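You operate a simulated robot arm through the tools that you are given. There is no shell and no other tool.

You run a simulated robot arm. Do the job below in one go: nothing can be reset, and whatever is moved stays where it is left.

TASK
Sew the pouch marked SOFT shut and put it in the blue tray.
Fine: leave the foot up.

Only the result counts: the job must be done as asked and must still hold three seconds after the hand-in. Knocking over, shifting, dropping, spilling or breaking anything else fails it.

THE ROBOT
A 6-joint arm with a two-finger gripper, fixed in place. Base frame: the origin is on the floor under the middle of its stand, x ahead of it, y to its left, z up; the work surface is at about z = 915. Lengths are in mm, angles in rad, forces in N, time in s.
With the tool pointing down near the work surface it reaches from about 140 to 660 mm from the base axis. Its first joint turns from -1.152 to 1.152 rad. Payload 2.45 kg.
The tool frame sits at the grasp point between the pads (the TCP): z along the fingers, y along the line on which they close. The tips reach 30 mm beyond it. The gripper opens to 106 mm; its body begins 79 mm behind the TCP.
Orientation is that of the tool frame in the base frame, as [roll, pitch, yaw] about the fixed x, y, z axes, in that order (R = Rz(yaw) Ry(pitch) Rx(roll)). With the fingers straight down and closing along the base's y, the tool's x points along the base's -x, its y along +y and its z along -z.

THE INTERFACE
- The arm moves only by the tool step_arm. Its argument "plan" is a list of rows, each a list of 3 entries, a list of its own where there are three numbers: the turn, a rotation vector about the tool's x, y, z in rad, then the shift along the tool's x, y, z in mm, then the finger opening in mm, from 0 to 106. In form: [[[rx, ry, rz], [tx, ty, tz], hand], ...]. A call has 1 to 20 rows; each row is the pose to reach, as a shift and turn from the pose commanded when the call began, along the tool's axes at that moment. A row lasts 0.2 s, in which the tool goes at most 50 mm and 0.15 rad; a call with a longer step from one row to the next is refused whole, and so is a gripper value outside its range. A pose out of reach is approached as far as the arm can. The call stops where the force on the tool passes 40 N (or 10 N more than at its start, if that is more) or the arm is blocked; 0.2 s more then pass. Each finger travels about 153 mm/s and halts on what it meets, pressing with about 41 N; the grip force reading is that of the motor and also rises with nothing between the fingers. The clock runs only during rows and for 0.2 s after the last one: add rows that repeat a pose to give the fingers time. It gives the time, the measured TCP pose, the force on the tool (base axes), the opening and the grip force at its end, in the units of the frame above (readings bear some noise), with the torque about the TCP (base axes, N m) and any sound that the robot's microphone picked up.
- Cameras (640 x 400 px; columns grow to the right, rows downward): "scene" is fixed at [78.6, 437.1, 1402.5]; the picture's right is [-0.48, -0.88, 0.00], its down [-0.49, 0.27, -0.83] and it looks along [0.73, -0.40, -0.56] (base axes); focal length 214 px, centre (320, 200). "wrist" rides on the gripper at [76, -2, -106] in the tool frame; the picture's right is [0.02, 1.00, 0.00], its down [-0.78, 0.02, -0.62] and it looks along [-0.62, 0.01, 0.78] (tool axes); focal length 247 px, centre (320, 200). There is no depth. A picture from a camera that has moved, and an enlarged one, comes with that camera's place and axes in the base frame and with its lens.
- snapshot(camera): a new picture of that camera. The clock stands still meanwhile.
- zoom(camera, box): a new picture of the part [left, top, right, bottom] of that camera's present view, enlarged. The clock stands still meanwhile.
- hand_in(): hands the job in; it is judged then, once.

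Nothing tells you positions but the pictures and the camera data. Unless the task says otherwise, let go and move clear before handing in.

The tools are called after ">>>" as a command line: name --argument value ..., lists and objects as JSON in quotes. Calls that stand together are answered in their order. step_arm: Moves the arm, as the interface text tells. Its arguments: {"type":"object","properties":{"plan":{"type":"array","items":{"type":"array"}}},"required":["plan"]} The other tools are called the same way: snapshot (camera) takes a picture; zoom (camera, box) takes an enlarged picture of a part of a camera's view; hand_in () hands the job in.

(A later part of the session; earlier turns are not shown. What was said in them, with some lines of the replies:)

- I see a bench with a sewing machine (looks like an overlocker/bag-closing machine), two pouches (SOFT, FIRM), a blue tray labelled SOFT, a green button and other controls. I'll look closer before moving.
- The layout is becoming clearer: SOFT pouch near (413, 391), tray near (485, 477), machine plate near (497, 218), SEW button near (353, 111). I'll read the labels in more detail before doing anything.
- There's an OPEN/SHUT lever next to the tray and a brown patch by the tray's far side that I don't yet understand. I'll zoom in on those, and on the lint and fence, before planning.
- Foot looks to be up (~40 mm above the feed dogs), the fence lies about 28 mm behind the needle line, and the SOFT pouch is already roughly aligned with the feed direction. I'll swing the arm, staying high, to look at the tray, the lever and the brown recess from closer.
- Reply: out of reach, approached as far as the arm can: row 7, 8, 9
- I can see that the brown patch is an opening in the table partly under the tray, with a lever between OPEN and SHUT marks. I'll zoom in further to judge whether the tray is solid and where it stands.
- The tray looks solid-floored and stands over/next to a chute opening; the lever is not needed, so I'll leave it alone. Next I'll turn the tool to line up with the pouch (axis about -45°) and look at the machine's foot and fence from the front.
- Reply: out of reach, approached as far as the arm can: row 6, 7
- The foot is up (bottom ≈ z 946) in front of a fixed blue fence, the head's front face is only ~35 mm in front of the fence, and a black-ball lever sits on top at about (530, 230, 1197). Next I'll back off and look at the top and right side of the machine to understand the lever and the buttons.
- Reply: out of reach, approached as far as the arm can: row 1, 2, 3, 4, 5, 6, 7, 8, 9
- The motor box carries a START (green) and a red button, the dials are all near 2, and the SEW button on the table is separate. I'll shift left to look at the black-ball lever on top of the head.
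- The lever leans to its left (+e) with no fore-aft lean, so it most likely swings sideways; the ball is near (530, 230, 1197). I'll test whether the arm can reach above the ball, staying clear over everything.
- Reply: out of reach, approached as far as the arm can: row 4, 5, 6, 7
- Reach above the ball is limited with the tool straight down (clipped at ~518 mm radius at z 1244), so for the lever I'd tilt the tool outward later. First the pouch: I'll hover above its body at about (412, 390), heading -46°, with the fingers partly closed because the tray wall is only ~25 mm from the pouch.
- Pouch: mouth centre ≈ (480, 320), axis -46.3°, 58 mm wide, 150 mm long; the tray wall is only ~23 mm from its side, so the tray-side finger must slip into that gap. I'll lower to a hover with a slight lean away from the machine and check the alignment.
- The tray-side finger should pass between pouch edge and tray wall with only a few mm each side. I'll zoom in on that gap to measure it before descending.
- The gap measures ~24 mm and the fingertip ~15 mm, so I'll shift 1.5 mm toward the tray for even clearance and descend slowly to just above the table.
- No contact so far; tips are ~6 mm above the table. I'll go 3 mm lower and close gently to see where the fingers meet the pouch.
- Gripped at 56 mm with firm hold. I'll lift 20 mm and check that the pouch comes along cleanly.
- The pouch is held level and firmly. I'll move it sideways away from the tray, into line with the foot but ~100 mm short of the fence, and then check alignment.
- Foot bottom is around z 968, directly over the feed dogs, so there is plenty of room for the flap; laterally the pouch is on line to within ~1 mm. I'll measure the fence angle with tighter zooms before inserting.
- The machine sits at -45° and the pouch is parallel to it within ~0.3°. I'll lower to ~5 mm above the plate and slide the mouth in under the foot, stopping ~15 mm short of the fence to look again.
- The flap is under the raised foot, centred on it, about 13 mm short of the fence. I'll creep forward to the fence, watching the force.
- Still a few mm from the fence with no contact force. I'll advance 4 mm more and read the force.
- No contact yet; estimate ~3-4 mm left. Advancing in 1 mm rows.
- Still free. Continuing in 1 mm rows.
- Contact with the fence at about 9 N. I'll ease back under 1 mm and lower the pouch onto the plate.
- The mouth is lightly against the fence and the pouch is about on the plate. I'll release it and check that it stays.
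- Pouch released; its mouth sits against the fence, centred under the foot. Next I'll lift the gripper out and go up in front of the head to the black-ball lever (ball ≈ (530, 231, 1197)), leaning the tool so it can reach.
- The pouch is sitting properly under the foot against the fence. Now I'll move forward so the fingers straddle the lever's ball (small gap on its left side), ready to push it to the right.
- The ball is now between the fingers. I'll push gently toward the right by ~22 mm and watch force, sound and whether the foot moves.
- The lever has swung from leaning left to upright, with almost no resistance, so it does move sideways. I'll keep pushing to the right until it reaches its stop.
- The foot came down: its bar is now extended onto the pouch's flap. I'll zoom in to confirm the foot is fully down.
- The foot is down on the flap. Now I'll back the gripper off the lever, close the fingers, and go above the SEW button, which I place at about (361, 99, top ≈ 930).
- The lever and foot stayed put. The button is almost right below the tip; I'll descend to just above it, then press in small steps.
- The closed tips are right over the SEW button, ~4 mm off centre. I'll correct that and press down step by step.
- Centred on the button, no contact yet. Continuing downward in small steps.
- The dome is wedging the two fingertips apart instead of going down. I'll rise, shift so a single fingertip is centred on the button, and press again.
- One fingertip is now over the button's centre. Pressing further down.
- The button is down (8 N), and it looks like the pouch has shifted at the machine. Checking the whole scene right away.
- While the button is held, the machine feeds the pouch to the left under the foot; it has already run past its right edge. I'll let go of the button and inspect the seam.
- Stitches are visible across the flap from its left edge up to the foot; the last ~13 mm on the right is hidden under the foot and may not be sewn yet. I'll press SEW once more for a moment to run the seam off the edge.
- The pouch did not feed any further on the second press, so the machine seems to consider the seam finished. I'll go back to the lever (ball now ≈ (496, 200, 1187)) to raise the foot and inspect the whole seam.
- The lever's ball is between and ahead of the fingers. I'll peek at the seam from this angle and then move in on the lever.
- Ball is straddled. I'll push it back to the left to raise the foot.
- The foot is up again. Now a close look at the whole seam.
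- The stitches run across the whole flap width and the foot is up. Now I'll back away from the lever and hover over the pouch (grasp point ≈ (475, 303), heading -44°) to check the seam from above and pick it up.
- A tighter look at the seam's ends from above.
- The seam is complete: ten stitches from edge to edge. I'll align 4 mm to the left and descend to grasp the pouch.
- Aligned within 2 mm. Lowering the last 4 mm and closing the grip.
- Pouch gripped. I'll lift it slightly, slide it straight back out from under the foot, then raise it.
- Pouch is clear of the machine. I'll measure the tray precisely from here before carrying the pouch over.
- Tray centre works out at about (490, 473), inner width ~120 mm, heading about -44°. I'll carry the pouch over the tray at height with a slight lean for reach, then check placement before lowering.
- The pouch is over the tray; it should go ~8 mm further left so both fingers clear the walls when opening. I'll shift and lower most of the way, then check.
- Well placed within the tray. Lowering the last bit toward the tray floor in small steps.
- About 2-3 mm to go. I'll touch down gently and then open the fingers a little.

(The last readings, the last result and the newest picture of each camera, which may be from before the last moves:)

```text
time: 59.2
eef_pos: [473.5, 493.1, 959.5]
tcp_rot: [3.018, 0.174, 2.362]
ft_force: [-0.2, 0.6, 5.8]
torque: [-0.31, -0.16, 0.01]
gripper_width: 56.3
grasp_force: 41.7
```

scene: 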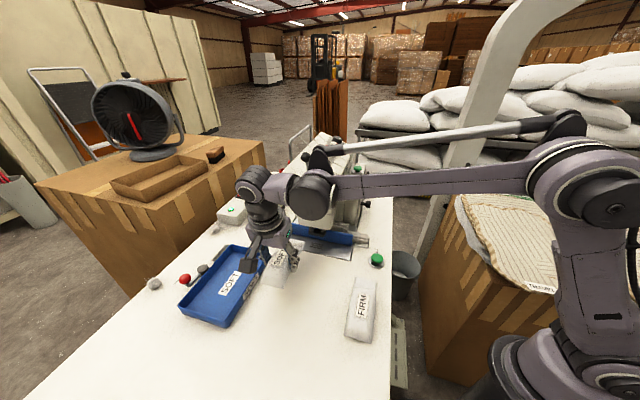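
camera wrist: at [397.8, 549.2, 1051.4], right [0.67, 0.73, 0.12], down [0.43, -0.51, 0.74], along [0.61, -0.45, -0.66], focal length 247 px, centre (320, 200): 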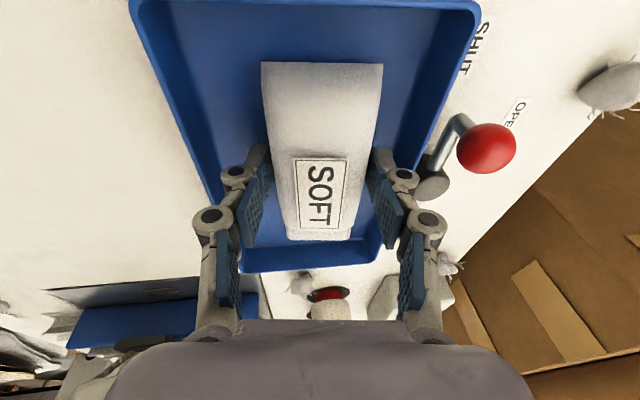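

Touchdown felt (≈6 N). Opening slightly to release, then checking.

>>> step_arm --plan '[[[0, 0, 0], [0, 0, 0], 57], [[0, 0, 0], [0, 0, 0], 60], [[0, 0, 0], [0, 0, 0], 64], [[0, 0, 0], [0, 0, 0], 67], [[0, 0, 0], [0, 0, 0], 67]]'

>>> zoom --camera "scene" --box '[170, 230, 290, 320]'

>>> snapshot --camera "wrist"

```text
time: 60.4
eef_pos: [474.4, 493.4, 959.1]
tcp_rot: [3.022, 0.172, 2.363]
ft_force: [0.2, -0.2, 0.0]
torque: [0.0, -0.05, 0.02]
gripper_width: 66.8
grasp_force: 0.1
```

```text
4.44 times, centred on (230, 275) of scene
camera zoom: at [78.6, 437.1, 1402.5], right [-0.48, -0.88, 0.0], down [-0.49, 0.27, -0.83], along [0.73, -0.4, -0.56], focal length 953 px, centre (720, -133)
```

zoom: 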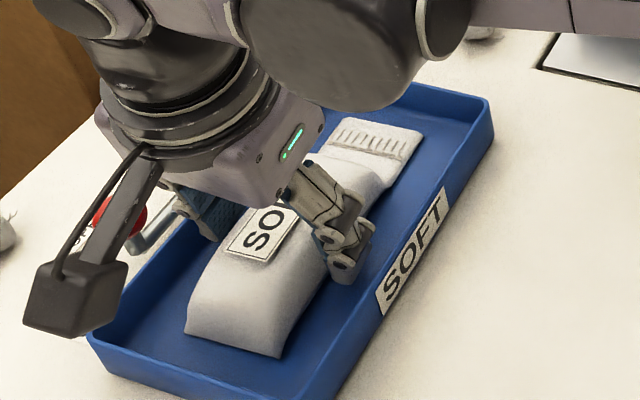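

```text
taken
camera wrist: at [397.7, 548.9, 1049.7], right [0.67, 0.73, 0.12], down [0.43, -0.51, 0.74], along [0.61, -0.45, -0.66], focal length 247 px, centre (320, 200)
```

wrist: 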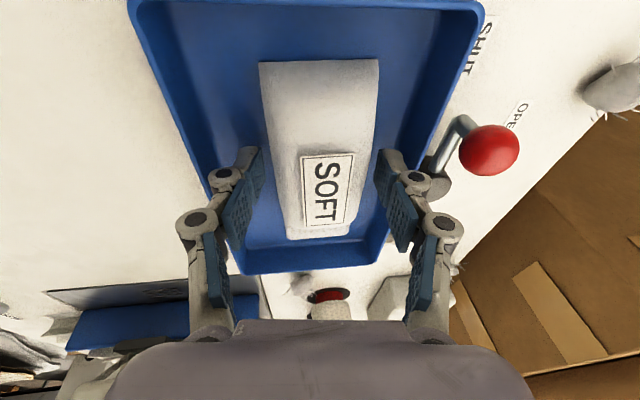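

Pouch is lying flat in the tray. Lifting straight up out of the tray and moving clear.

>>> step_arm --plan '[[[0, 0, 0], [-2.6, 1.8, -14.7], 67], [[0, 0, 0], [-6.9, 4.8, -39.1], 67], [[0, 0, 0], [-13.8, 9.6, -78.2], 67], [[0, 0, 0], [-17, -14, -98], 67], [[0, 0, 0], [-20, -45, -122], 67], [[0, 0, 0], [-23, -70, -142], 67], [[0, 0, 0], [-25.3, -94, -160], 67], [[0, 0, 0], [-25.3, -94, -160], 67]]'

>>> snapshot --camera "scene"

>>> zoom --camera "scene" --box '[140, 220, 400, 350]'

>>> snapshot --camera "wrist"

```text
time: 62.2
eef_pos: [390.1, 410.9, 1108.7]
tcp_rot: [3.018, 0.174, 2.361]
ft_force: [1.3, -0.1, 0.1]
torque: [-0.04, -0.02, 0.01]
gripper_width: 66.9
grasp_force: 0.1
```

```text
taken
```

scene: 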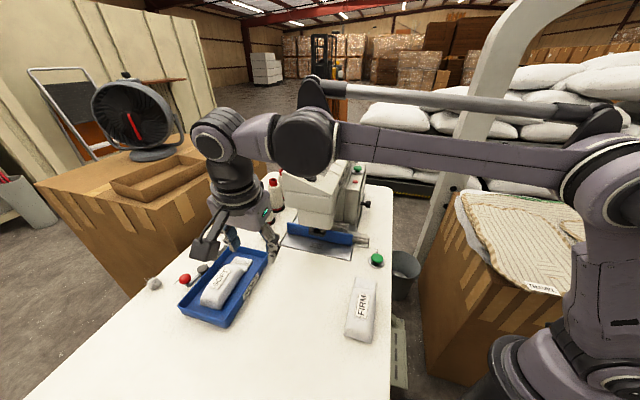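

```text
2.46 times, centred on (270, 285) of scene
camera zoom: at [78.5, 437.1, 1402.5], right [-0.48, -0.88, 0.0], down [-0.49, 0.27, -0.83], along [0.73, -0.4, -0.56], focal length 528 px, centre (443, -9)
```

zoom: 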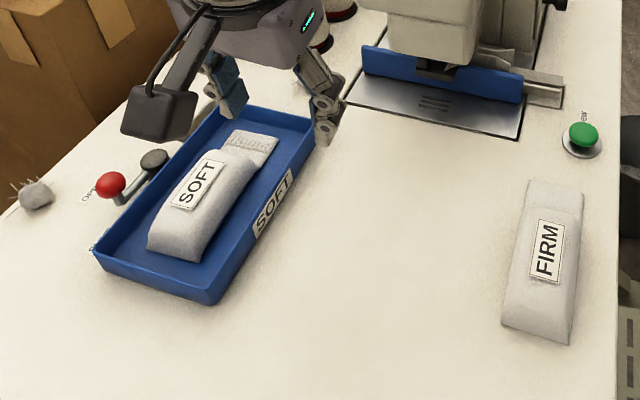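

```text
taken
camera wrist: at [314.2, 466.7, 1200.8], right [0.67, 0.73, 0.12], down [0.43, -0.51, 0.74], along [0.61, -0.45, -0.66], focal length 247 px, centre (320, 200)
```

wrist: 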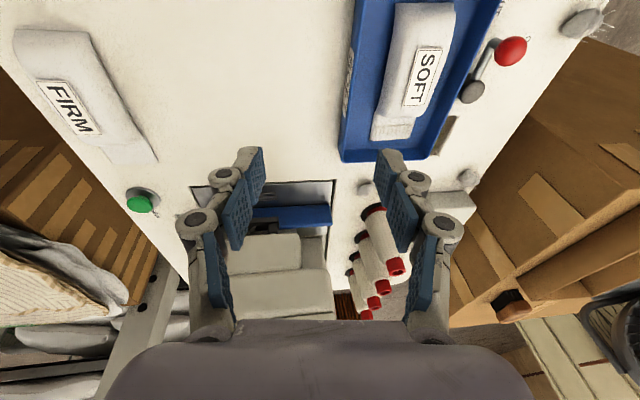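

The SOFT pouch is stitched shut and lies flat in the blue tray. The tray, the FIRM pouch and everything else are where they were, the foot is up, and the gripper is clear, so I'm handing in.

>>> hand_in

```text
The job is handed in.
```

The SOFT pouch is sewn shut and lying flat in the blue tray. I've handed the job in; the hand-in only confirmed receipt, with no verdict.

- **Seam:** Ten stitches run across the flap from edge to edge. I checked this from above before lifting the pouch. A second press of SEW fed nothing further, so I took the seam as finished.
- **Foot:** I lowered it for sewing and raised it again; it is up now, as you allowed.
- **Everything else:** In the last pictures the tray is where it started and the FIRM pouch looks untouched. I left the OPEN/SHUT lever, dials, power switch and START button alone. The gripper has let go and is clear of the tray.
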